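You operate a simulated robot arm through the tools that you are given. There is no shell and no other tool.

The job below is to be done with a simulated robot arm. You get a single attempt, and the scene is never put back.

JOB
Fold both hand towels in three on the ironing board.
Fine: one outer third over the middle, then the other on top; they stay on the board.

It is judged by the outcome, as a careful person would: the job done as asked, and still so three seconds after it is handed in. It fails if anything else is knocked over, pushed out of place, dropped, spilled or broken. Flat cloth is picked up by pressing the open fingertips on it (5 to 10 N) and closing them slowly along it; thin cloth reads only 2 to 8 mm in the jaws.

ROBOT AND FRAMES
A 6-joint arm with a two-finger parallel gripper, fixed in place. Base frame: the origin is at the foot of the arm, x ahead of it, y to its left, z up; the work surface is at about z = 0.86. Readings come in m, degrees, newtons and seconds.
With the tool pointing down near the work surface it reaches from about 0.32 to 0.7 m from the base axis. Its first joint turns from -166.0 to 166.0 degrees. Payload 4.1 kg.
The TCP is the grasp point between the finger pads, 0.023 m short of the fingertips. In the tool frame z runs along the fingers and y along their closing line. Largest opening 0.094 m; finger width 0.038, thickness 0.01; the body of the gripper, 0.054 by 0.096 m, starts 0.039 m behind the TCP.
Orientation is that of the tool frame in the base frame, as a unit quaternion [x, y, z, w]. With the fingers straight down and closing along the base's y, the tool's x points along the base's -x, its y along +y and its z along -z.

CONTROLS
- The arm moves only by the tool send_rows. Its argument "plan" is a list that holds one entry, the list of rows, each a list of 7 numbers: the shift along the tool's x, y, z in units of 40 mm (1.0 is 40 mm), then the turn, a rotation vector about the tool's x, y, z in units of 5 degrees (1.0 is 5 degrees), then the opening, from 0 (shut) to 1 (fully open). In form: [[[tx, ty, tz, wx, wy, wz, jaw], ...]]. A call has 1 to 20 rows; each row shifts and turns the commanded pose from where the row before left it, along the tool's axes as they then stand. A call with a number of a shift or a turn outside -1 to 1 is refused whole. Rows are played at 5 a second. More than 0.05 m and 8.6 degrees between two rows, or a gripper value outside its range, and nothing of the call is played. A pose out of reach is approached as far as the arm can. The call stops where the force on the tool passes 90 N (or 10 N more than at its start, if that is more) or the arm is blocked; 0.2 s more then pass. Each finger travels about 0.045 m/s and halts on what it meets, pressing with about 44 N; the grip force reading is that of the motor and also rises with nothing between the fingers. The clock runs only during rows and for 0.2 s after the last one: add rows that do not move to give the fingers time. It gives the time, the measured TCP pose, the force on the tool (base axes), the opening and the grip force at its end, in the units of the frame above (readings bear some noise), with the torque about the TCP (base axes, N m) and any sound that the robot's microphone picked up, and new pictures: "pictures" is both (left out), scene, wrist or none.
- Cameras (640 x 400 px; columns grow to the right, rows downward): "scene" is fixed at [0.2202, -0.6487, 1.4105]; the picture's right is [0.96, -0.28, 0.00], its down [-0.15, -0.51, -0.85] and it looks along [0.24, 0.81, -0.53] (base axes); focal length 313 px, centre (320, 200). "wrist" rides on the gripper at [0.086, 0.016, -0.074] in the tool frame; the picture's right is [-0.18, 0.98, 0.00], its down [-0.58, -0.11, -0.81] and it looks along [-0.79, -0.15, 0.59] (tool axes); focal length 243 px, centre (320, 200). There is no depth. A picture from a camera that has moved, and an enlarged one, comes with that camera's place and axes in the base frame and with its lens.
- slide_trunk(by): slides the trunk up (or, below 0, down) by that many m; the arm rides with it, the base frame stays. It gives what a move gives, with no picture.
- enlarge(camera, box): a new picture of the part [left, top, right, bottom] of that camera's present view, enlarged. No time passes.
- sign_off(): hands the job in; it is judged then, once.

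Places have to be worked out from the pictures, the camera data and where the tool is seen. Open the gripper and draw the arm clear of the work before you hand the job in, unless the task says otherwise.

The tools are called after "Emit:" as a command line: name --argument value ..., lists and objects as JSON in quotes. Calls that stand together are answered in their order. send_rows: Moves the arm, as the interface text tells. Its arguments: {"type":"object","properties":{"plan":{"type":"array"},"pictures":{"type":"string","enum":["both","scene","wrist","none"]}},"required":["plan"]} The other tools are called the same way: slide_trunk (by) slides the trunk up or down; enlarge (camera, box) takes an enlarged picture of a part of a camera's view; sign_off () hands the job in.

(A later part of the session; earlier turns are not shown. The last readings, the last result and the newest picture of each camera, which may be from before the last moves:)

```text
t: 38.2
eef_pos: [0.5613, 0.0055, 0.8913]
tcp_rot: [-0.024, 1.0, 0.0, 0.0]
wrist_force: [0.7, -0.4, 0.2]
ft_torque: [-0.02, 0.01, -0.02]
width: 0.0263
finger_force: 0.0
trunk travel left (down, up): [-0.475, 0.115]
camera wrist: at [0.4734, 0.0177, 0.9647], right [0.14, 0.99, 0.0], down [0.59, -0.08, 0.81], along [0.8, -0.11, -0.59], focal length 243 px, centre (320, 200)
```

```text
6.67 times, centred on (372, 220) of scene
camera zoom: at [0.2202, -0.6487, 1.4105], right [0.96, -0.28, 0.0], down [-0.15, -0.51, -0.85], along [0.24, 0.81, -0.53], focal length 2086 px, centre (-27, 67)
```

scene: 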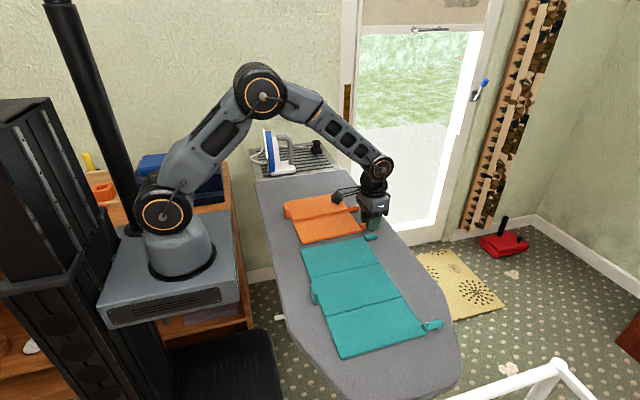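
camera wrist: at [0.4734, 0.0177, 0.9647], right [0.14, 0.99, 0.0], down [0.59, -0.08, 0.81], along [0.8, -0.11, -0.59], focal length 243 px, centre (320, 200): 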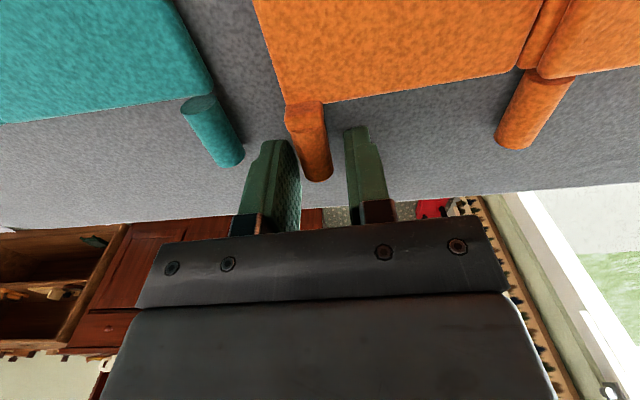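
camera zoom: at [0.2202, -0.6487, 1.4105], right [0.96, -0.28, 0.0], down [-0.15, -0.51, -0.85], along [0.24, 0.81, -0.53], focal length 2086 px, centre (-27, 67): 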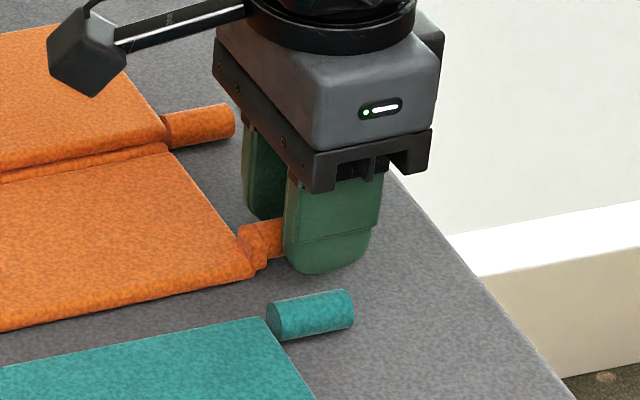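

Good alignment; I'll shift −2 mm in y, lower 3 mm, and close firmly on the tab.

Emit:
send_rows --plan '[[[0, -0.05, 0.08, 0, 0, 0, 0.25], [0, 0, 0, 0, 0, 0, 0.2], [0, 0, 0, 0, 0, 0, 0.165], [0, 0, 0, 0, 0, 0, 0.15], [0, 0, 0, 0, 0, 0, 0.135], [0, 0, 0, 0, 0, 0, 0.135]]]' --pictures "wrist"

Emit:
enlarge --camera "wrist" --box '[200, 50, 440, 200]'

```text
t: 39.6
eef_pos: [0.5615, 0.0038, 0.8874]
tcp_rot: [-0.023, 1.0, 0.0, 0.0]
wrist_force: [0.8, 0.0, 0.3]
ft_torque: [0.01, 0.03, -0.19]
width: 0.0153
finger_force: 43.6
trunk travel left (down, up): [-0.475, 0.115]
camera wrist: at [0.4736, 0.0158, 0.9621], right [0.14, 0.99, 0.0], down [0.59, -0.08, 0.81], along [0.8, -0.11, -0.59], focal length 243 px, centre (320, 200)
```

wrist: 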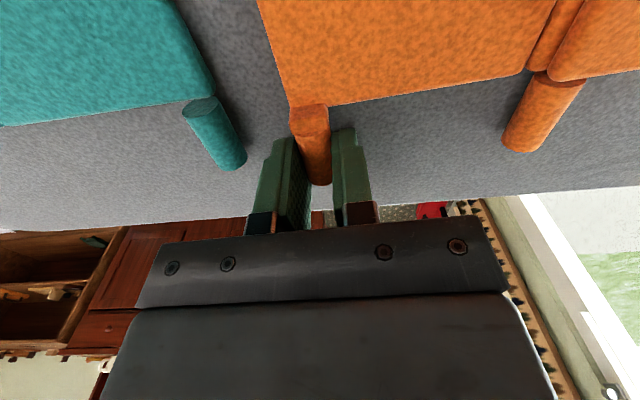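

```text
2.67 times, centred on (320, 125) of wrist
camera zoom: at [0.4736, 0.0158, 0.9621], right [0.14, 0.99, 0.0], down [0.59, -0.08, 0.81], along [0.8, -0.11, -0.59], focal length 647 px, centre (320, 400)
```

zoom: 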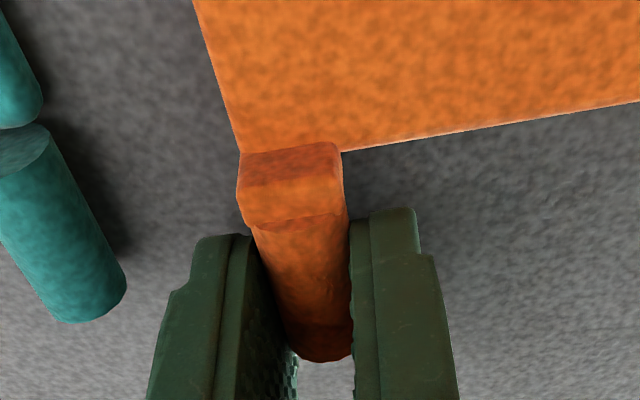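

Firmly gripped (44 N) at y≈0.004; the hinge is near y≈0.088, so the radius is about 0.0845 m. I'll lift, rotating the tool with the panel the other way (leaning toward +y), 20° first.

Emit:
send_rows --plan '[[[0, 0.0416, -0.1827, 1, 0, 0, 0.135], [0, 0.0416, -0.1827, 1, 0, 0, 0.135], [0, 0.0416, -0.1827, 1, 0, 0, 0.135], [0, 0.0416, -0.1827, 1, 0, 0, 0.135], [0, 0, 0, 0, 0, 0, 0.135]]]' --pictures "both"

Emit:
enlarge --camera "scene" --box '[275, 170, 403, 250]'

```text
t: 40.8
eef_pos: [0.5599, 0.0144, 0.9164]
tcp_rot: [-0.023, 0.984, -0.175, 0.004]
wrist_force: [-1.4, 0.3, 0.5]
ft_torque: [-0.02, -0.09, 0.03]
width: 0.0153
finger_force: 43.8
trunk travel left (down, up): [-0.475, 0.115]
camera wrist: at [0.4722, 0.0513, 0.9801], right [0.14, 0.93, -0.34], down [0.57, 0.2, 0.79], along [0.81, -0.3, -0.5], focal length 243 px, centre (320, 200)
```

scene: 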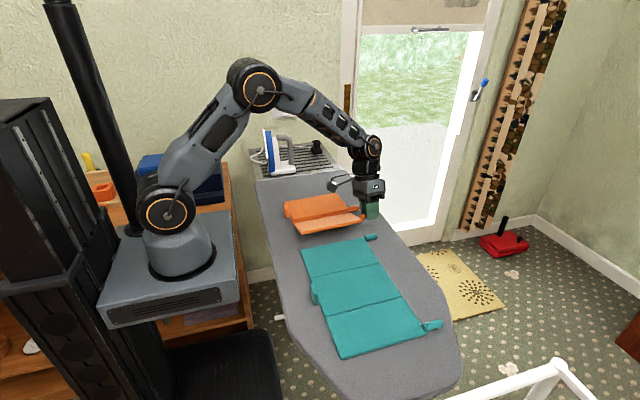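
wrist: 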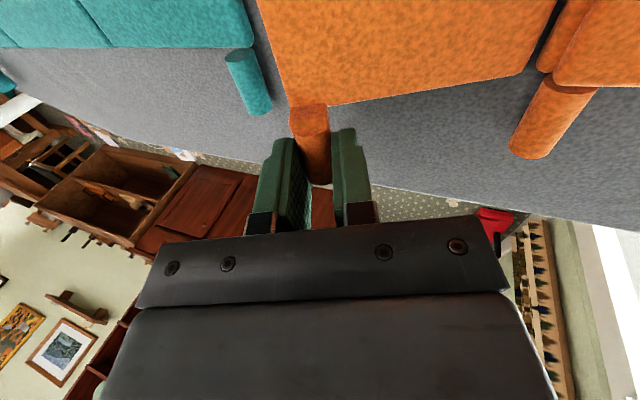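

```text
5.00 times, centred on (339, 210) of scene
camera zoom: at [0.2202, -0.6487, 1.4105], right [0.96, -0.28, 0.0], down [-0.15, -0.51, -0.85], along [0.24, 0.81, -0.53], focal length 1564 px, centre (225, 150)
```

zoom: 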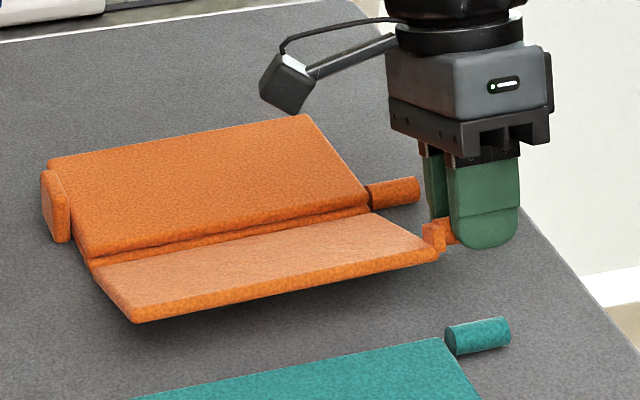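

The −y third is lifting cleanly and the first fold stays put. I'll continue to 45°.

Emit:
send_rows --plan '[[[0, 0.0416, -0.1827, 1, 0, 0, 0.135], [0, 0.0416, -0.1827, 1, 0, 0, 0.135], [0, 0.0416, -0.1827, 1, 0, 0, 0.135], [0, 0.0416, -0.1827, 1, 0, 0, 0.135], [0, 0.0416, -0.1827, 1, 0, 0, 0.135], [0, 0, 0, 0, 0, 0, 0.135]]]' --pictures "both"

Emit:
enlarge --camera "scene" --box '[275, 170, 403, 250]'

```text
t: 42.2
eef_pos: [0.5589, 0.038, 0.9431]
tcp_rot: [-0.022, 0.924, -0.383, 0.009]
wrist_force: [2.5, -2.8, 3.7]
ft_torque: [0.01, -0.07, -0.02]
width: 0.0151
finger_force: 44.1
trunk travel left (down, up): [-0.475, 0.115]
camera wrist: at [0.4694, 0.098, 0.9838], right [0.15, 0.7, -0.7], down [0.56, 0.52, 0.65], along [0.82, -0.49, -0.31], focal length 243 px, centre (320, 200)
```

scene: 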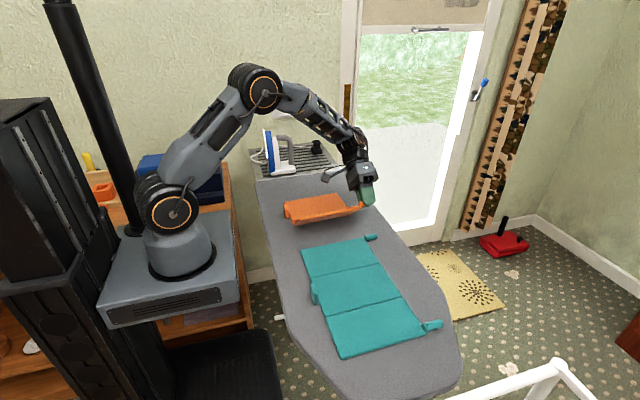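
wrist: 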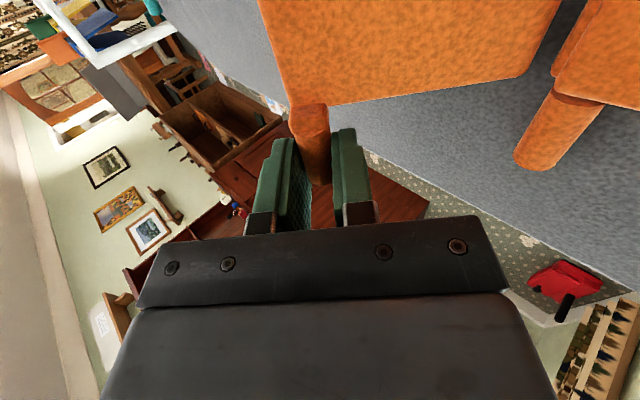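

```text
5.00 times, centred on (339, 210) of scene
camera zoom: at [0.2202, -0.6487, 1.4105], right [0.96, -0.28, 0.0], down [-0.15, -0.51, -0.85], along [0.24, 0.81, -0.53], focal length 1564 px, centre (225, 150)
```

zoom: 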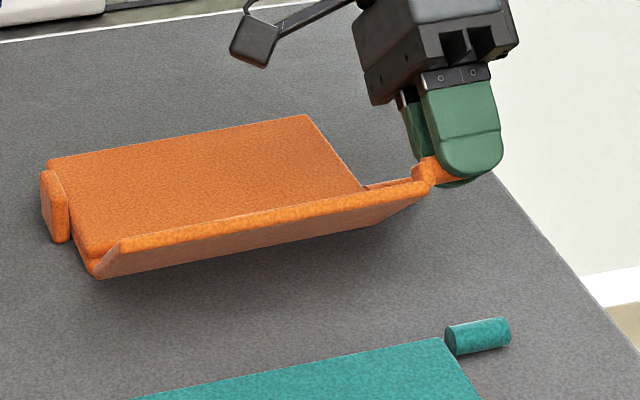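

At 45° with a small compressive load (~4 N). I'll ease the grip in steps to the light pinch that pivoted before, and check.

Emit:
send_rows --plan '[[[0, 0, -0.03, 0, 0, 0, 0.15], [0, 0, 0, 0, 0, 0, 0.158], [0, 0, 0, 0, 0, 0, 0.162], [0, 0, 0, 0, 0, 0, 0.165], [0, 0, 0, 0, 0, 0, 0.167], [0, 0, 0, 0, 0, 0, 0.167]]]' --pictures "scene"

Emit:
enlarge --camera "scene" --box '[275, 170, 403, 250]'

```text
t: 43.6
eef_pos: [0.5602, 0.0395, 0.9438]
tcp_rot: [-0.022, 0.924, -0.382, 0.009]
wrist_force: [0.1, -0.6, -1.2]
ft_torque: [0.05, -0.01, 0.0]
width: 0.0166
finger_force: 0.8
trunk travel left (down, up): [-0.475, 0.115]
```

scene: 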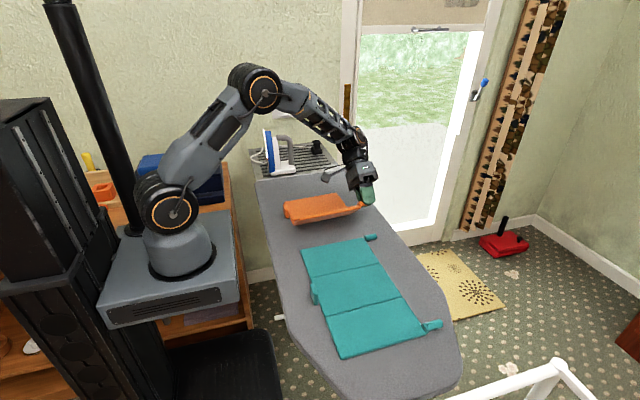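

```text
5.00 times, centred on (339, 210) of scene
camera zoom: at [0.2202, -0.6487, 1.4105], right [0.96, -0.28, 0.0], down [-0.15, -0.51, -0.85], along [0.24, 0.81, -0.53], focal length 1564 px, centre (225, 150)
```

zoom: 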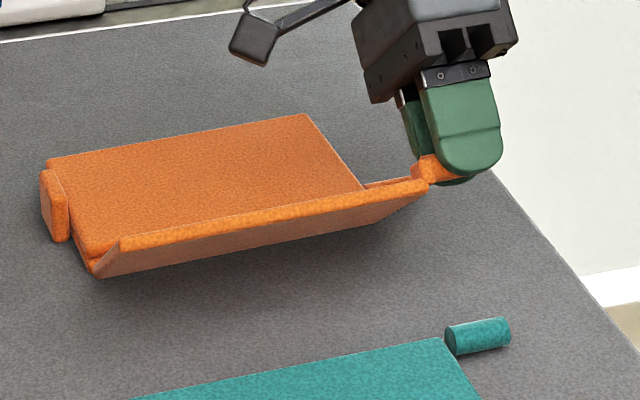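

Held at the light pinch, nothing moved. I'll rotate the tool back upright about the tab, 2.5° per row, in two parts.

Emit:
send_rows --plan '[[[0, -0.0102, 0.0005, -0.5, 0, 0, 0.167], [0, -0.0102, 0.0005, -0.5, 0, 0, 0.167], [0, -0.0102, 0.0005, -0.5, 0, 0, 0.167], [0, -0.0102, 0.0005, -0.5, 0, 0, 0.167], [0, -0.0102, 0.0005, -0.5, 0, 0, 0.167], [0, -0.0102, 0.0005, -0.5, 0, 0, 0.167], [0, 0, 0, 0, 0, 0, 0.167]]]' --pictures "both"

Emit:
enlarge --camera "scene" --box '[275, 170, 403, 250]'

Emit:
enlarge --camera "wrist" --box '[200, 50, 440, 200]'

```text
t: 45.2
eef_pos: [0.5591, 0.0357, 0.945]
tcp_rot: [-0.023, 0.966, -0.259, 0.007]
wrist_force: [0.4, -2.2, 1.3]
ft_torque: [-0.01, -0.02, 0.03]
width: 0.0166
finger_force: 0.8
trunk travel left (down, up): [-0.475, 0.115]
camera wrist: at [0.4712, 0.0841, 1.0015], right [0.14, 0.86, -0.49], down [0.57, 0.34, 0.75], along [0.81, -0.39, -0.44], focal length 243 px, centre (320, 200)
```

scene: 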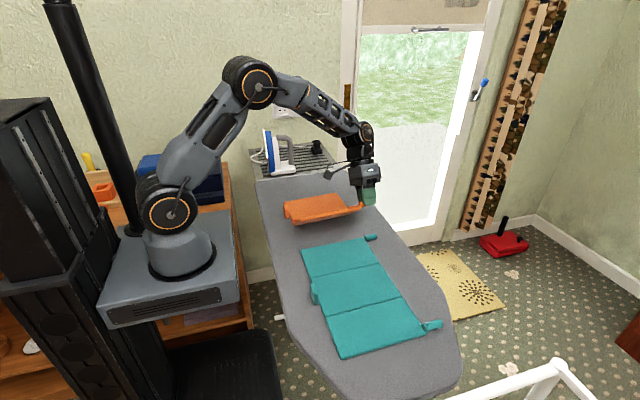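
wrist: 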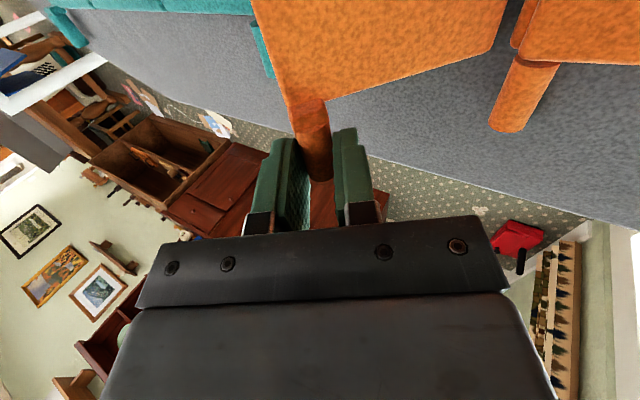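

```text
5.00 times, centred on (339, 210) of scene
camera zoom: at [0.2202, -0.6487, 1.4105], right [0.96, -0.28, 0.0], down [-0.15, -0.51, -0.85], along [0.24, 0.81, -0.53], focal length 1564 px, centre (225, 150)
```

zoom: 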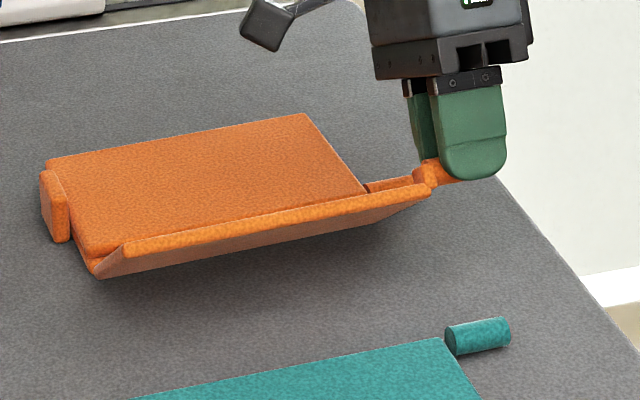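

```text
2.67 times, centred on (320, 125) of wrist
camera zoom: at [0.4712, 0.0841, 1.0015], right [0.14, 0.86, -0.49], down [0.57, 0.34, 0.75], along [0.81, -0.39, -0.44], focal length 647 px, centre (320, 400)
```

zoom: 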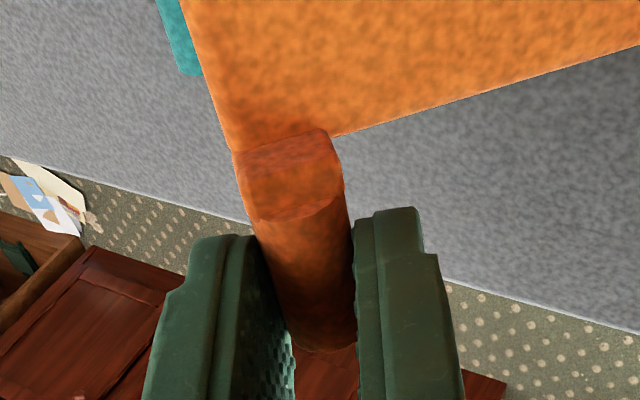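

It pivots freely with the towel staying put. I'll continue the rotation to upright.

Emit:
send_rows --plan '[[[0, -0.0102, 0.0005, -0.5, 0, 0, 0.167], [0, -0.0102, 0.0005, -0.5, 0, 0, 0.167], [0, -0.0102, 0.0005, -0.5, 0, 0, 0.167], [0, -0.0102, 0.0005, -0.5, 0, 0, 0.167], [0, -0.0102, 0.0005, -0.5, 0, 0, 0.167], [0, -0.0102, 0.0005, -0.5, 0, 0, 0.167], [0, -0.0102, 0.0005, -0.5, 0, 0, 0.167], [0, -0.0102, 0.0005, -0.5, 0, 0, 0.167], [0, -0.0102, 0.0005, -0.5, 0, 0, 0.167], [0, -0.0102, 0.0005, -0.5, 0, 0, 0.167], [0, -0.0102, 0.0005, -0.5, 0, 0, 0.167], [0, -0.0102, 0.0005, -0.5, 0, 0, 0.167], [0, 0, 0, 0, 0, 0, 0.167]]]' --pictures "both"

Emit:
enlarge --camera "scene" --box '[275, 170, 403, 250]'

Emit:
enlarge --camera "wrist" --box '[200, 50, 440, 200]'

```text
t: 48.0
eef_pos: [0.5586, 0.033, 0.9462]
tcp_rot: [-0.023, 1.0, 0.0, 0.0]
wrist_force: [-0.2, -0.5, 0.4]
ft_torque: [0.0, 0.04, 0.03]
width: 0.0165
finger_force: 1.4
trunk travel left (down, up): [-0.475, 0.115]
camera wrist: at [0.4722, 0.0451, 1.0204], right [0.14, 0.99, 0.0], down [0.59, -0.08, 0.81], along [0.8, -0.11, -0.59], focal length 243 px, centre (320, 200)
```

scene: 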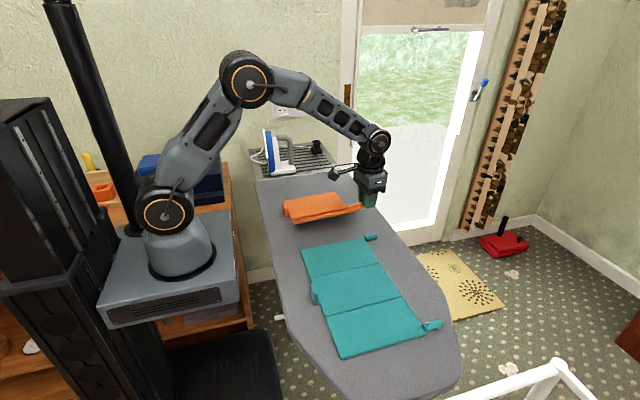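
wrist: 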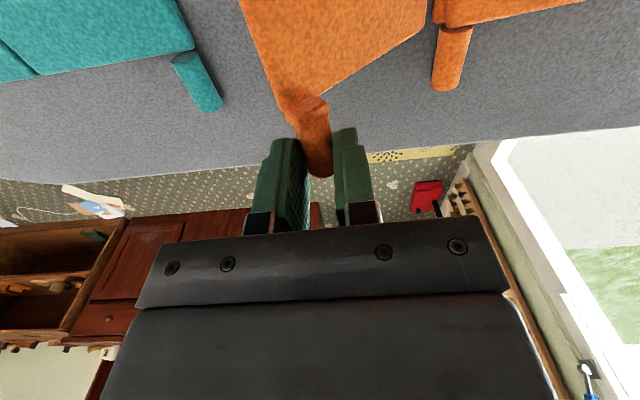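

```text
5.00 times, centred on (339, 210) of scene
camera zoom: at [0.2202, -0.6487, 1.4105], right [0.96, -0.28, 0.0], down [-0.15, -0.51, -0.85], along [0.24, 0.81, -0.53], focal length 1564 px, centre (225, 150)
```

zoom: 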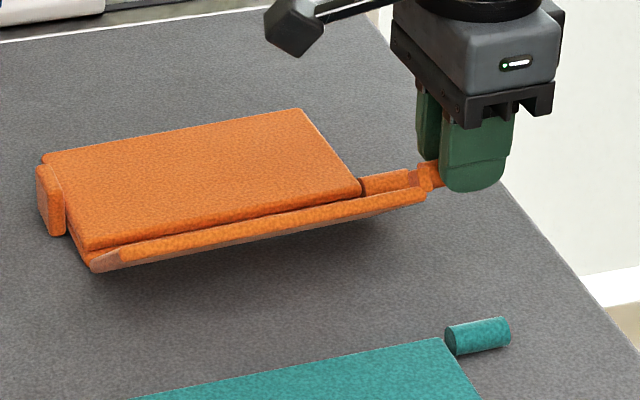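

```text
2.67 times, centred on (320, 125) of wrist
camera zoom: at [0.4722, 0.0451, 1.0204], right [0.14, 0.99, 0.0], down [0.59, -0.08, 0.81], along [0.8, -0.11, -0.59], focal length 647 px, centre (320, 400)
```

zoom: 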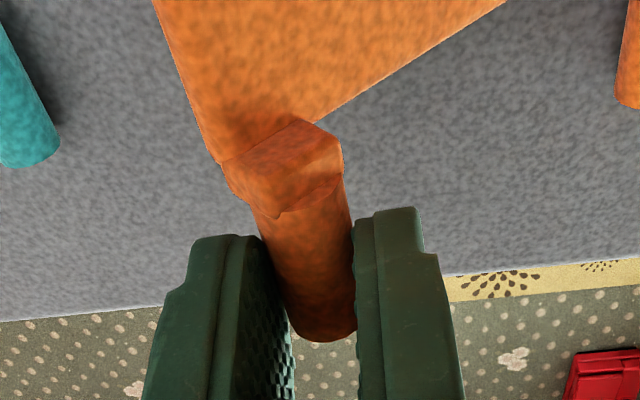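

The tool is upright and the panel is held at about 48°. I'll now push the tab up and over its arc toward +y with the light pinch, to about 88° first.

Emit:
send_rows --plan '[[[0, 0.144, -0.1185, 0, 0, 0, 0.167], [0, 0.1535, -0.106, 0, 0, 0, 0.167], [0, 0.162, -0.092, 0, 0, 0, 0.167], [0, 0.17, -0.0775, 0, 0, 0, 0.167], [0, 0.176, -0.062, 0, 0, 0, 0.167], [0, 0.1805, -0.047, 0, 0, 0, 0.167], [0, 0.184, -0.031, 0, 0, 0, 0.167], [0, 0.186, -0.015, 0, 0, 0, 0.167], [0, 0, 0, 0, 0, 0, 0.167]]]' --pictures "both"

Emit:
enlarge --camera "scene" --box '[275, 160, 403, 240]'

Emit:
enlarge --camera "wrist" --box '[200, 50, 440, 200]'

```text
t: 50.0
eef_pos: [0.5576, 0.0869, 0.97]
tcp_rot: [-0.023, 1.0, 0.0, 0.0]
wrist_force: [0.6, -0.4, 1.7]
ft_torque: [-0.01, 0.09, 0.11]
width: 0.0165
finger_force: 5.2
trunk travel left (down, up): [-0.475, 0.115]
camera wrist: at [0.4701, 0.0996, 1.0433], right [0.14, 0.99, 0.0], down [0.59, -0.08, 0.81], along [0.8, -0.11, -0.59], focal length 243 px, centre (320, 200)
```

scene: 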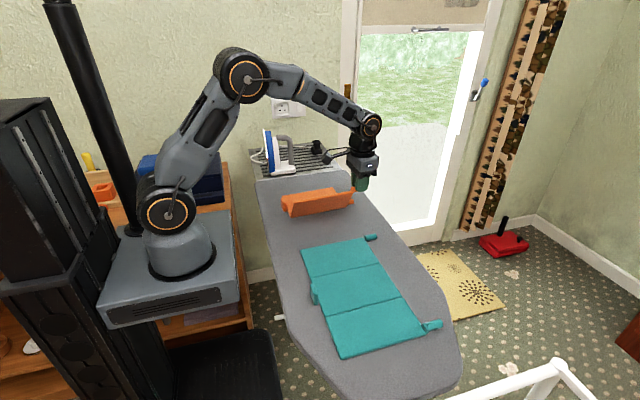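
wrist: 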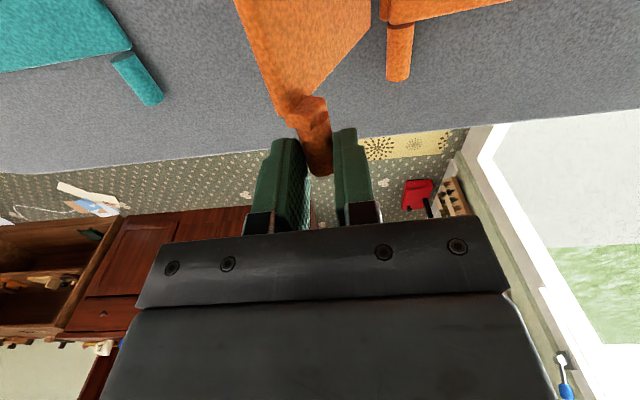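

```text
5.00 times, centred on (339, 200) of scene
camera zoom: at [0.2202, -0.6487, 1.4105], right [0.96, -0.28, 0.0], down [-0.15, -0.51, -0.85], along [0.24, 0.81, -0.53], focal length 1564 px, centre (225, 200)
```

zoom: 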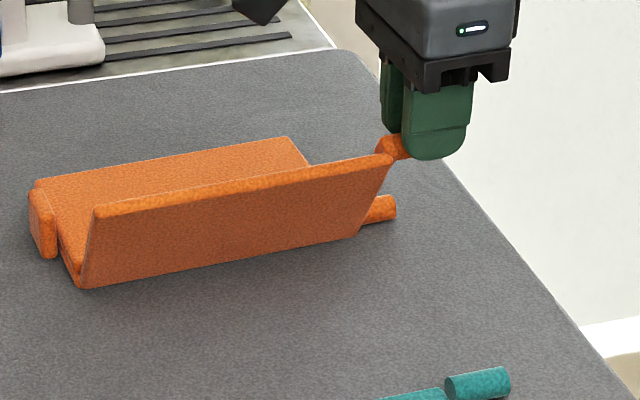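

```text
2.67 times, centred on (320, 125) of wrist
camera zoom: at [0.4701, 0.0996, 1.0433], right [0.14, 0.99, 0.0], down [0.59, -0.08, 0.81], along [0.8, -0.11, -0.59], focal length 647 px, centre (320, 400)
```

zoom: 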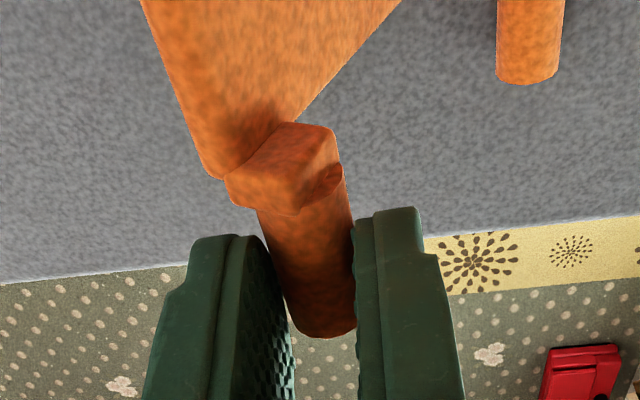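

The pinch is still lifting the hinge slightly and the towel slid back toward +y (close to its original place). With the panel past 60° I can now just cage the tab: I'll open to about 17 mm, lower 6 mm so the hinge settles, and look.

Emit:
send_rows --plan '[[[0, 0, 0.05, 0, 0, 0, 0.172], [0, 0, 0.05, 0, 0, 0, 0.177], [0, 0, 0.05, 0, 0, 0, 0.18], [0, 0, 0, 0, 0, 0, 0.18], [0, 0, 0, 0, 0, 0, 0.18]]]' --pictures "both"

Emit:
enlarge --camera "scene" --box '[275, 160, 403, 240]'

Emit:
enlarge --camera "wrist" --box '[200, 50, 440, 200]'

```text
t: 51.2
eef_pos: [0.557, 0.0859, 0.9629]
tcp_rot: [-0.024, 1.0, 0.0, 0.0]
wrist_force: [-0.3, -0.1, 0.2]
ft_torque: [0.03, -0.01, -0.03]
width: 0.0168
finger_force: 0.1
trunk travel left (down, up): [-0.475, 0.115]
camera wrist: at [0.47, 0.0995, 1.0373], right [0.14, 0.99, 0.0], down [0.59, -0.08, 0.81], along [0.8, -0.11, -0.59], focal length 243 px, centre (320, 200)
```

scene: 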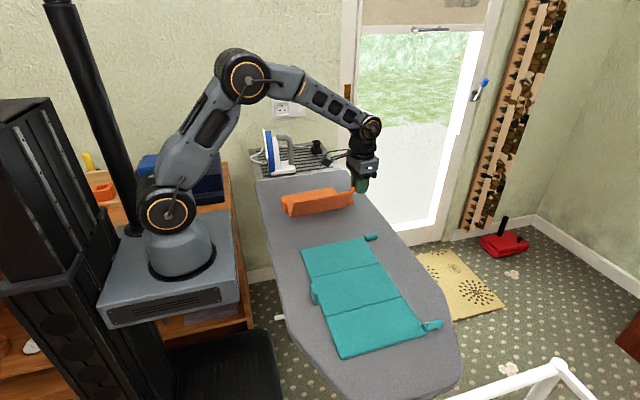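
wrist: 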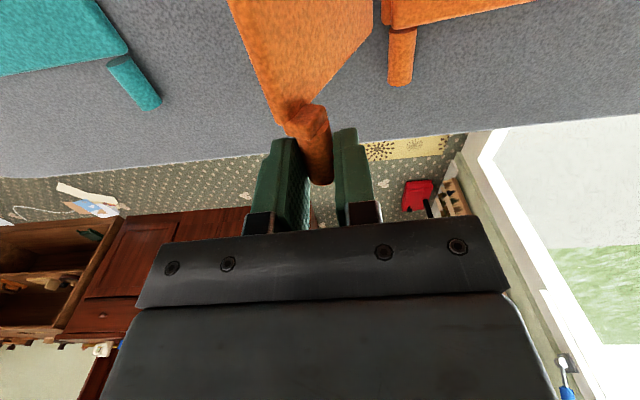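

```text
5.00 times, centred on (339, 200) of scene
camera zoom: at [0.2202, -0.6487, 1.4105], right [0.96, -0.28, 0.0], down [-0.15, -0.51, -0.85], along [0.24, 0.81, -0.53], focal length 1564 px, centre (225, 200)
```

zoom: 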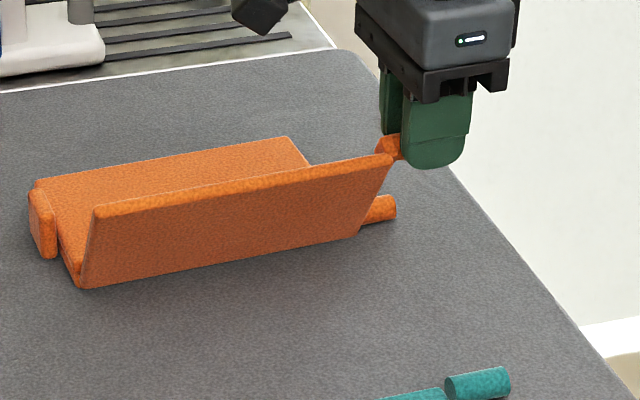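

```text
2.67 times, centred on (320, 125) of wrist
camera zoom: at [0.47, 0.0995, 1.0373], right [0.14, 0.99, 0.0], down [0.59, -0.08, 0.81], along [0.8, -0.11, -0.59], focal length 647 px, centre (320, 400)
```

zoom: 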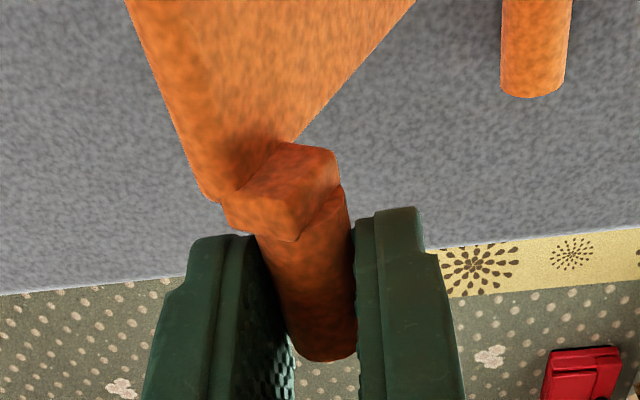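

The panel stays supported at about 60° with the jaws merely caging the tab (tab at y≈0.0865, z≈0.949, hinge y≈0.124). I'll push it over the top with the caged fingers to about 98°.

Emit:
send_rows --plan '[[[0, 0.17, -0.0775, 0, 0, 0, 0.18], [0, 0.176, -0.062, 0, 0, 0, 0.18], [0, 0.1805, -0.047, 0, 0, 0, 0.18], [0, 0.184, -0.031, 0, 0, 0, 0.18], [0, 0.186, -0.015, 0, 0, 0, 0.18], [0, 0.186, 0.002, 0, 0, 0, 0.18], [0, 0.186, 0.018, 0, 0, 0, 0.18], [0, 0, 0, 0, 0, 0, 0.18]]]' --pictures "both"

Emit:
enlarge --camera "scene" --box '[275, 160, 403, 240]'

Emit:
enlarge --camera "wrist" --box '[200, 50, 440, 200]'

```text
t: 53.0
eef_pos: [0.5546, 0.1378, 0.9716]
tcp_rot: [-0.023, 1.0, 0.0, 0.0]
wrist_force: [-0.6, 0.6, 1.2]
ft_torque: [0.03, 0.0, 0.03]
width: 0.0168
finger_force: 0.4
trunk travel left (down, up): [-0.475, 0.115]
camera wrist: at [0.4669, 0.1505, 1.045], right [0.14, 0.99, 0.0], down [0.59, -0.08, 0.81], along [0.8, -0.11, -0.59], focal length 243 px, centre (320, 200)
```

scene: 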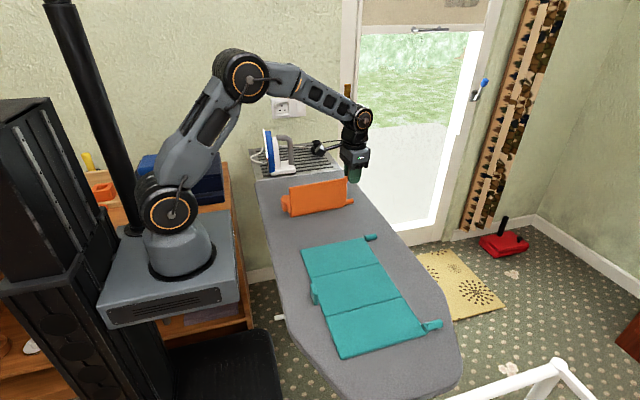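
wrist: 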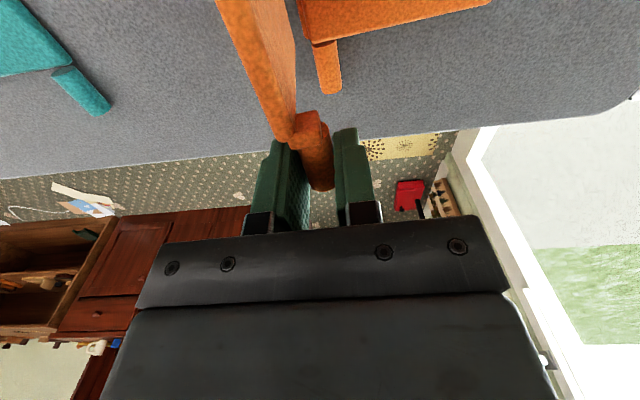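

```text
5.00 times, centred on (339, 200) of scene
camera zoom: at [0.2202, -0.6487, 1.4105], right [0.96, -0.28, 0.0], down [-0.15, -0.51, -0.85], along [0.24, 0.81, -0.53], focal length 1564 px, centre (225, 200)
```

zoom: 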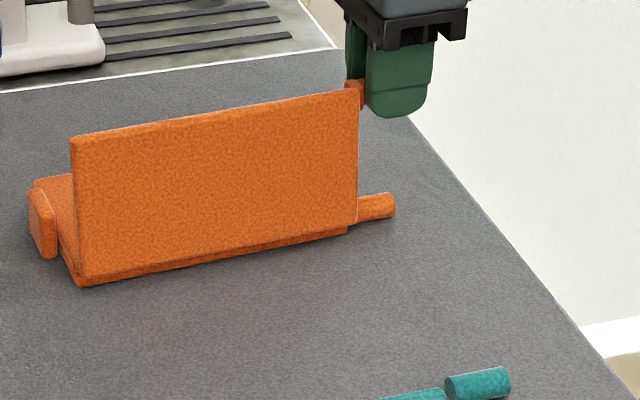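

```text
2.67 times, centred on (320, 125) of wrist
camera zoom: at [0.4669, 0.1505, 1.045], right [0.14, 0.99, 0.0], down [0.59, -0.08, 0.81], along [0.8, -0.11, -0.59], focal length 647 px, centre (320, 400)
```

zoom: 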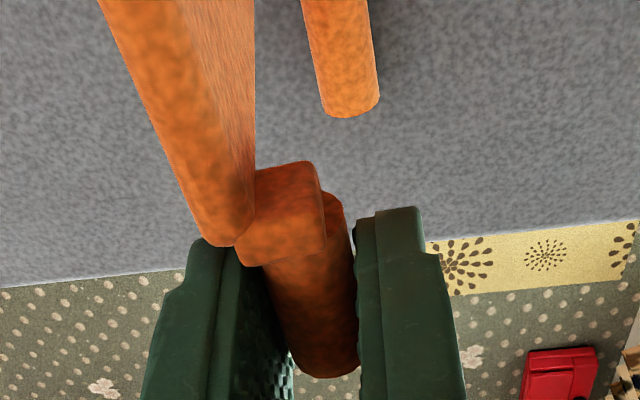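

The panel is about vertical and the tab is just past the top (y≈0.137). I'll continue over and down on the +y side.

Emit:
send_rows --plan '[[[0, 0.186, 0.01, 0, 0, 0, 0.18], [0, 0.1835, 0.034, 0, 0, 0, 0.18], [0, 0.1795, 0.05, 0, 0, 0, 0.18], [0, 0.1745, 0.0655, 0, 0, 0, 0.18], [0, 0.1685, 0.08, 0, 0, 0, 0.18], [0, 0.1605, 0.0945, 0, 0, 0, 0.18], [0, 0, 0, 0, 0, 0, 0.18]]]' --pictures "both"

Emit:
enlarge --camera "scene" --box '[275, 160, 403, 240]'

Emit:
enlarge --camera "wrist" --box '[200, 50, 440, 200]'

```text
t: 54.6
eef_pos: [0.552, 0.1797, 0.9583]
tcp_rot: [-0.023, 1.0, 0.0, 0.0]
wrist_force: [-0.8, 0.9, 0.4]
ft_torque: [-0.01, -0.02, 0.01]
width: 0.017
finger_force: 0.7
trunk travel left (down, up): [-0.475, 0.115]
camera wrist: at [0.4655, 0.1921, 1.032], right [0.14, 0.99, 0.0], down [0.59, -0.08, 0.81], along [0.8, -0.11, -0.59], focal length 243 px, centre (320, 200)
```

scene: 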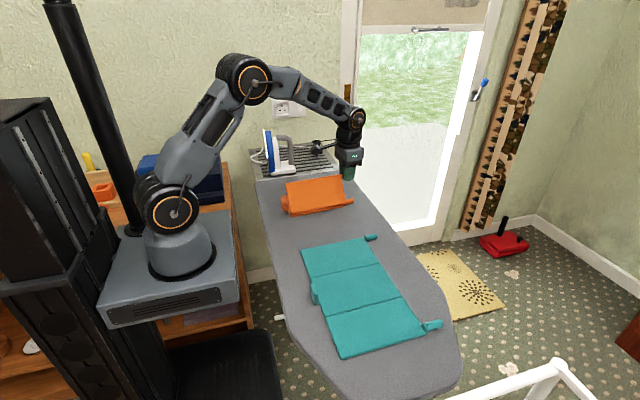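
wrist: 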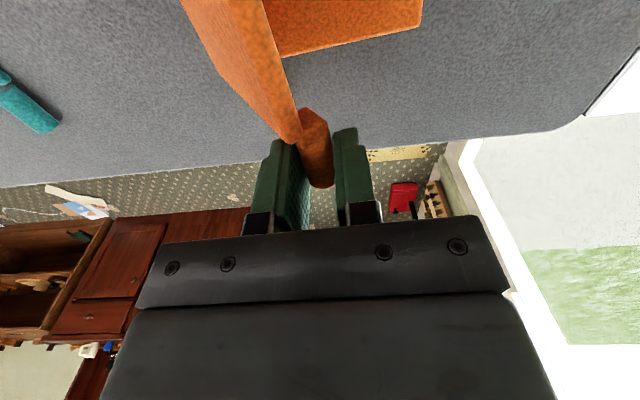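

```text
5.00 times, centred on (339, 200) of scene
camera zoom: at [0.2202, -0.6487, 1.4105], right [0.96, -0.28, 0.0], down [-0.15, -0.51, -0.85], along [0.24, 0.81, -0.53], focal length 1564 px, centre (225, 200)
```

zoom: 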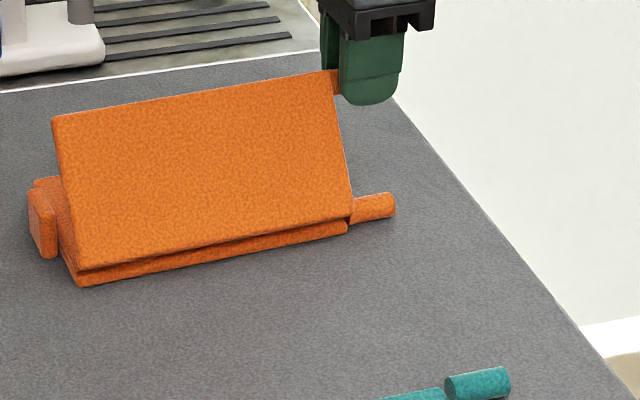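

```text
2.67 times, centred on (320, 125) of wrist
camera zoom: at [0.4655, 0.1921, 1.032], right [0.14, 0.99, 0.0], down [0.59, -0.08, 0.81], along [0.8, -0.11, -0.59], focal length 647 px, centre (320, 400)
```

zoom: 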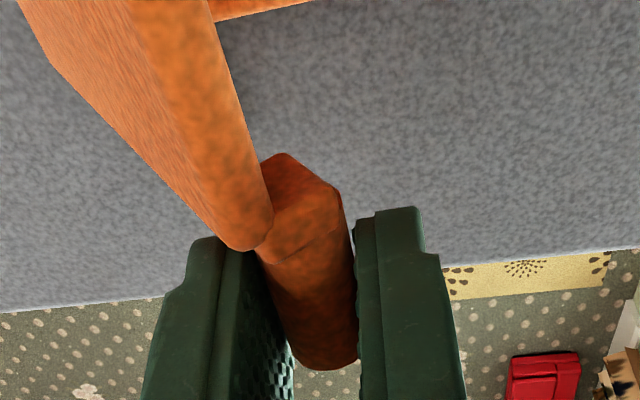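

Folding over nicely at about 115°. I'll continue down to about 158°.

Emit:
send_rows --plan '[[[0, 0.152, 0.1085, 0, 0, 0, 0.18], [0, 0.142, 0.121, 0, 0, 0, 0.18], [0, 0.131, 0.133, 0, 0, 0, 0.18], [0, 0.1185, 0.144, 0, 0, 0, 0.18], [0, 0.106, 0.1535, 0, 0, 0, 0.18], [0, 0.092, 0.162, 0, 0, 0, 0.18], [0, 0.0775, 0.17, 0, 0, 0, 0.18], [0, 0, 0, 0, 0, 0, 0.18]]]' --pictures "both"

Emit:
enlarge --camera "scene" --box '[275, 160, 403, 240]'

Emit:
enlarge --camera "wrist" --box '[200, 50, 440, 200]'

```text
t: 56.4
eef_pos: [0.552, 0.2118, 0.9175]
tcp_rot: [-0.024, 1.0, 0.0, 0.001]
wrist_force: [0.4, -0.2, 0.7]
ft_torque: [0.05, -0.01, 0.01]
width: 0.0169
finger_force: 0.1
trunk travel left (down, up): [-0.475, 0.115]
camera wrist: at [0.4642, 0.2244, 0.9918], right [0.14, 0.99, 0.0], down [0.59, -0.08, 0.81], along [0.8, -0.11, -0.59], focal length 243 px, centre (320, 200)
```

scene: 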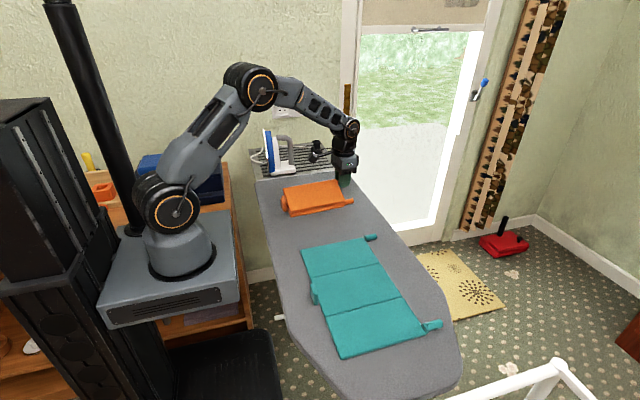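
wrist: 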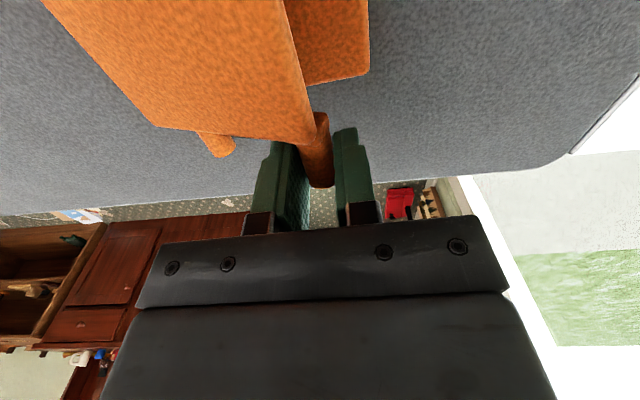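

```text
5.00 times, centred on (339, 200) of scene
camera zoom: at [0.2202, -0.6487, 1.4105], right [0.96, -0.28, 0.0], down [-0.15, -0.51, -0.85], along [0.24, 0.81, -0.53], focal length 1564 px, centre (225, 200)
```

zoom: 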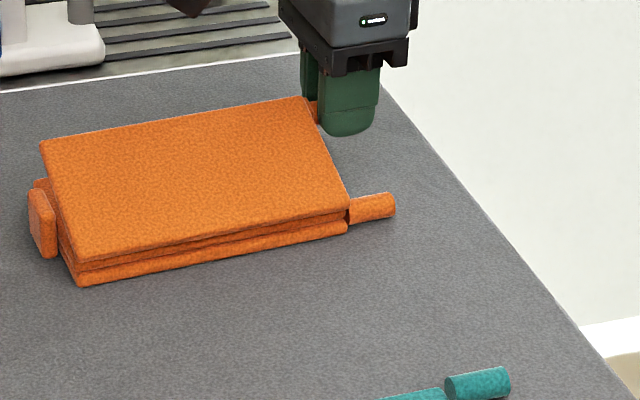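

```text
2.67 times, centred on (320, 125) of wrist
camera zoom: at [0.4642, 0.2244, 0.9918], right [0.14, 0.99, 0.0], down [0.59, -0.08, 0.81], along [0.8, -0.11, -0.59], focal length 647 px, centre (320, 400)
```

zoom: 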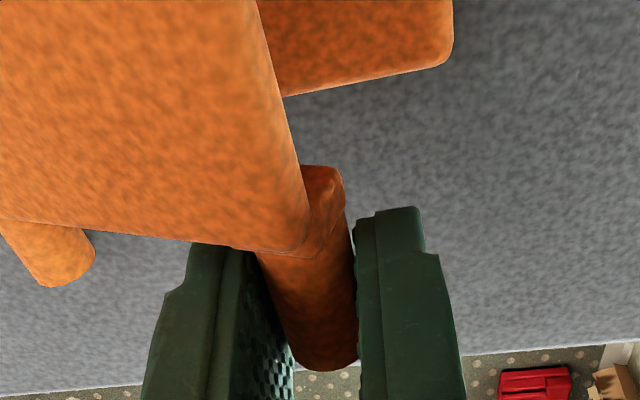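

About 20° from flat. I'll lower another 12 mm, open the jaws and lift straight up.

Emit:
send_rows --plan '[[[0, 0.05, 0.17, 0, 0, 0, 0.18], [0, 0.03, 0.14, 0, 0, 0, 0.18], [0, 0, 0, 0, 0, 0, 0.22], [0, 0, 0, 0, 0, 0, 0.27], [0, 0, 0, 0, 0, 0, 0.27], [0, 0, -0.5, 0, 0, 0, 0.27], [0, 0, -0.8, 0, 0, 0, 0.27], [0, 0, -0.5, 0, 0, 0, 0.27], [0, 0, 0, 0, 0, 0, 0.27]]]' --pictures "both"

Emit:
enlarge --camera "scene" --box '[275, 160, 403, 240]'

Emit:
enlarge --camera "wrist" --box '[80, 0, 400, 200]'

```text
t: 58.4
eef_pos: [0.5511, 0.2139, 0.979]
tcp_rot: [-0.024, 1.0, 0.0, -0.001]
wrist_force: [-1.0, -0.3, -0.1]
ft_torque: [-0.02, -0.01, 0.01]
width: 0.0255
finger_force: 0.0
trunk travel left (down, up): [-0.475, 0.115]
camera wrist: at [0.4637, 0.227, 1.053], right [0.14, 0.99, 0.0], down [0.59, -0.08, 0.81], along [0.8, -0.11, -0.59], focal length 243 px, centre (320, 200)
```

scene: 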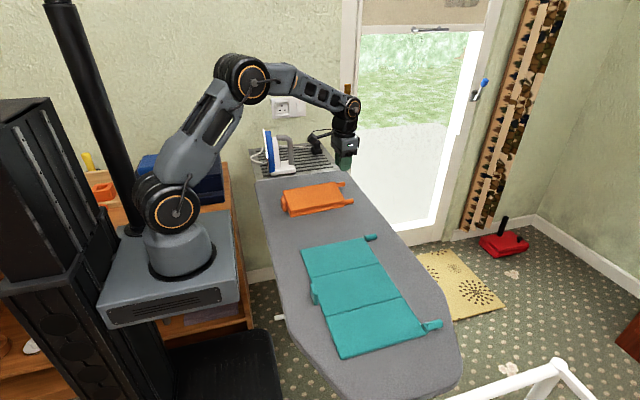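
wrist: 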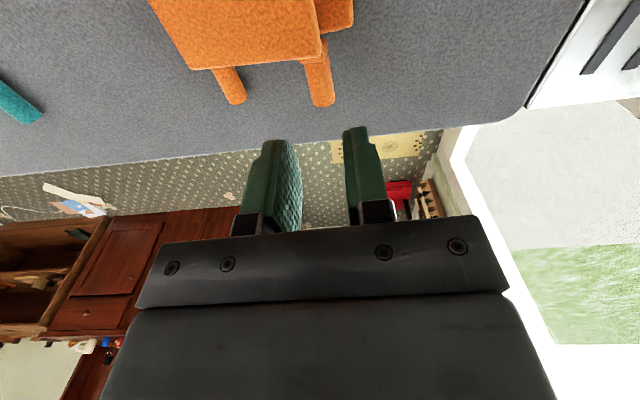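

```text
5.00 times, centred on (339, 200) of scene
camera zoom: at [0.2202, -0.6487, 1.4105], right [0.96, -0.28, 0.0], down [-0.15, -0.51, -0.85], along [0.24, 0.81, -0.53], focal length 1564 px, centre (225, 200)
```

zoom: 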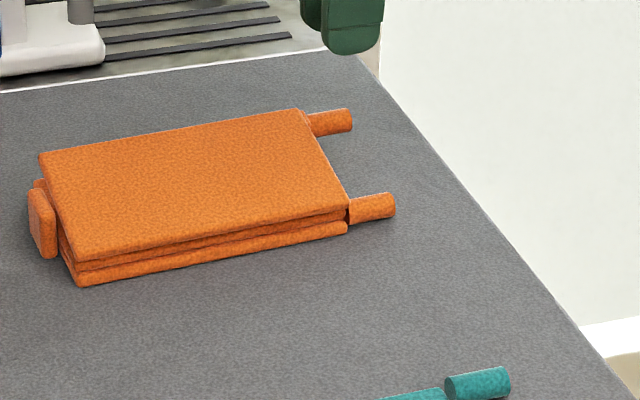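

```text
2.00 times, centred on (240, 100) of wrist
camera zoom: at [0.4637, 0.227, 1.053], right [0.14, 0.99, 0.0], down [0.59, -0.08, 0.81], along [0.8, -0.11, -0.59], focal length 485 px, centre (480, 400)
```

zoom: 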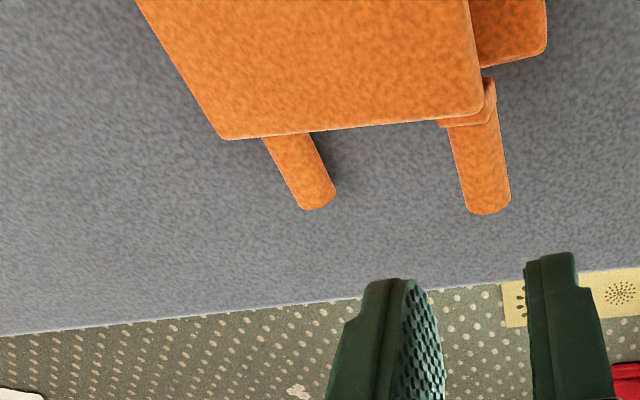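

The second third is now on top. I'll press it gently near its outer edge around (0.44, 0.195) with closed fingertips so it lies flat.

Emit:
send_rows --plan '[[[0.925, -0.12, 0, 0, 0, 0, 0.1], [0.925, -0.12, 0.2, 0, 0, 0, 0.0], [0.925, -0.12, 0.5, 0, 0, 0, 0.0], [0, 0, 0.5, 0, 0, 0, 0.0], [0, 0, 0, 0, 0, 0, 0.0]]]' --pictures "both"

Emit:
enlarge --camera "scene" --box '[265, 150, 393, 230]'

```text
t: 59.6
eef_pos: [0.4393, 0.1954, 0.9292]
tcp_rot: [-0.023, 1.0, 0.0, 0.0]
wrist_force: [-0.8, 0.4, -0.5]
ft_torque: [-0.02, 0.0, 0.01]
width: 0.0
finger_force: 42.5
trunk travel left (down, up): [-0.475, 0.115]
camera wrist: at [0.3522, 0.2085, 1.004], right [0.14, 0.99, 0.0], down [0.59, -0.08, 0.81], along [0.8, -0.11, -0.59], focal length 243 px, centre (320, 200)
```

scene: 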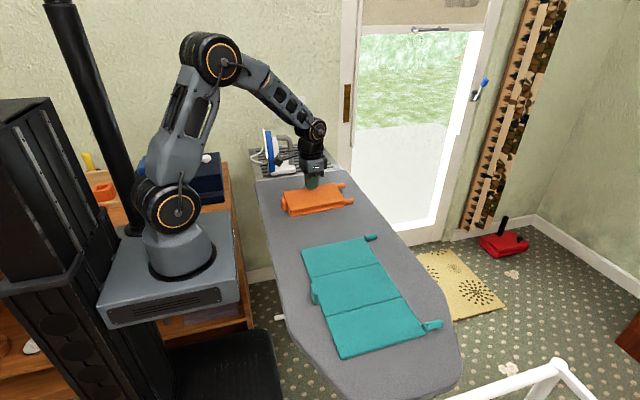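
wrist: 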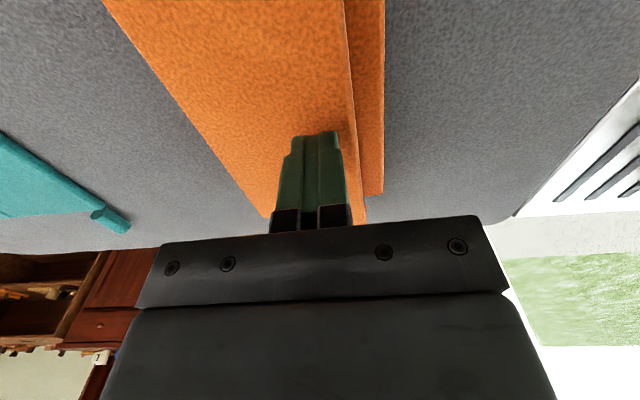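

```text
5.00 times, centred on (329, 190) of scene
camera zoom: at [0.2202, -0.6487, 1.4105], right [0.96, -0.28, 0.0], down [-0.15, -0.51, -0.85], along [0.24, 0.81, -0.53], focal length 1564 px, centre (275, 250)
```

zoom: 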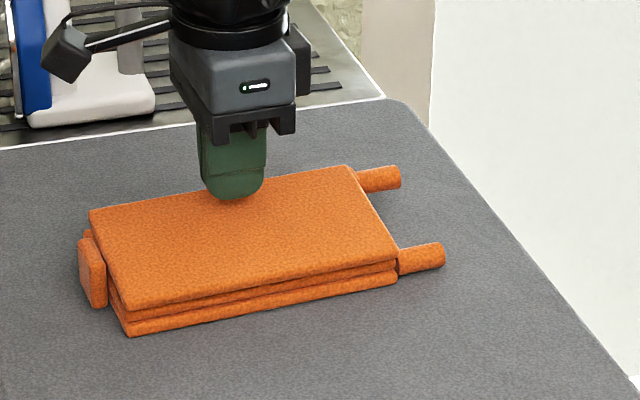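

I'll shift 1 cm inward and lower in small steps to press.

Emit:
send_rows --plan '[[[0, -0.25, 0.15, 0, 0, 0, 0.0], [0, 0, 0.1, 0, 0, 0, 0.0], [0, 0, 0.05, 0, 0, 0, 0.0], [0, 0, 0, 0, 0, 0, 0.0]]]' --pictures "none"

```text
t: 60.6
eef_pos: [0.4412, 0.1844, 0.9166]
tcp_rot: [-0.024, 1.0, 0.0, 0.001]
wrist_force: [0.1, 0.1, -0.8]
ft_torque: [0.02, 0.02, 0.01]
width: 0.0001
finger_force: 42.5
trunk travel left (down, up): [-0.475, 0.115]
```

Emit:
send_rows --plan '[[[0, 0, 0.05, 0, 0, 0, 0.0], [0, 0, 0.05, 0, 0, 0, 0.0], [0, 0, 0, 0, 0, 0, 0.0]]]' --pictures "none"

```text
t: 61.4
eef_pos: [0.4411, 0.1855, 0.9125]
tcp_rot: [-0.023, 1.0, 0.0, -0.001]
wrist_force: [1.0, -0.2, 0.1]
ft_torque: [-0.04, 0.01, 0.02]
width: 0.0001
finger_force: 42.4
trunk travel left (down, up): [-0.475, 0.115]
```

Still no firm contact at tip z≈0.890; I'll continue in 1–2 mm steps.

Emit:
send_rows --plan '[[[0, 0, 0.05, 0, 0, 0, 0.0], [0, 0, 0.03, 0, 0, 0, 0.0], [0, 0, 0, 0, 0, 0, 0.0]]]' --pictures "none"

```text
t: 62.2
eef_pos: [0.4414, 0.1852, 0.9124]
tcp_rot: [-0.024, 1.0, 0.0, 0.001]
wrist_force: [-0.4, -0.3, 18.2]
ft_torque: [0.06, 0.24, -0.02]
width: 0.0002
finger_force: 42.9
trunk travel left (down, up): [-0.475, 0.115]
```

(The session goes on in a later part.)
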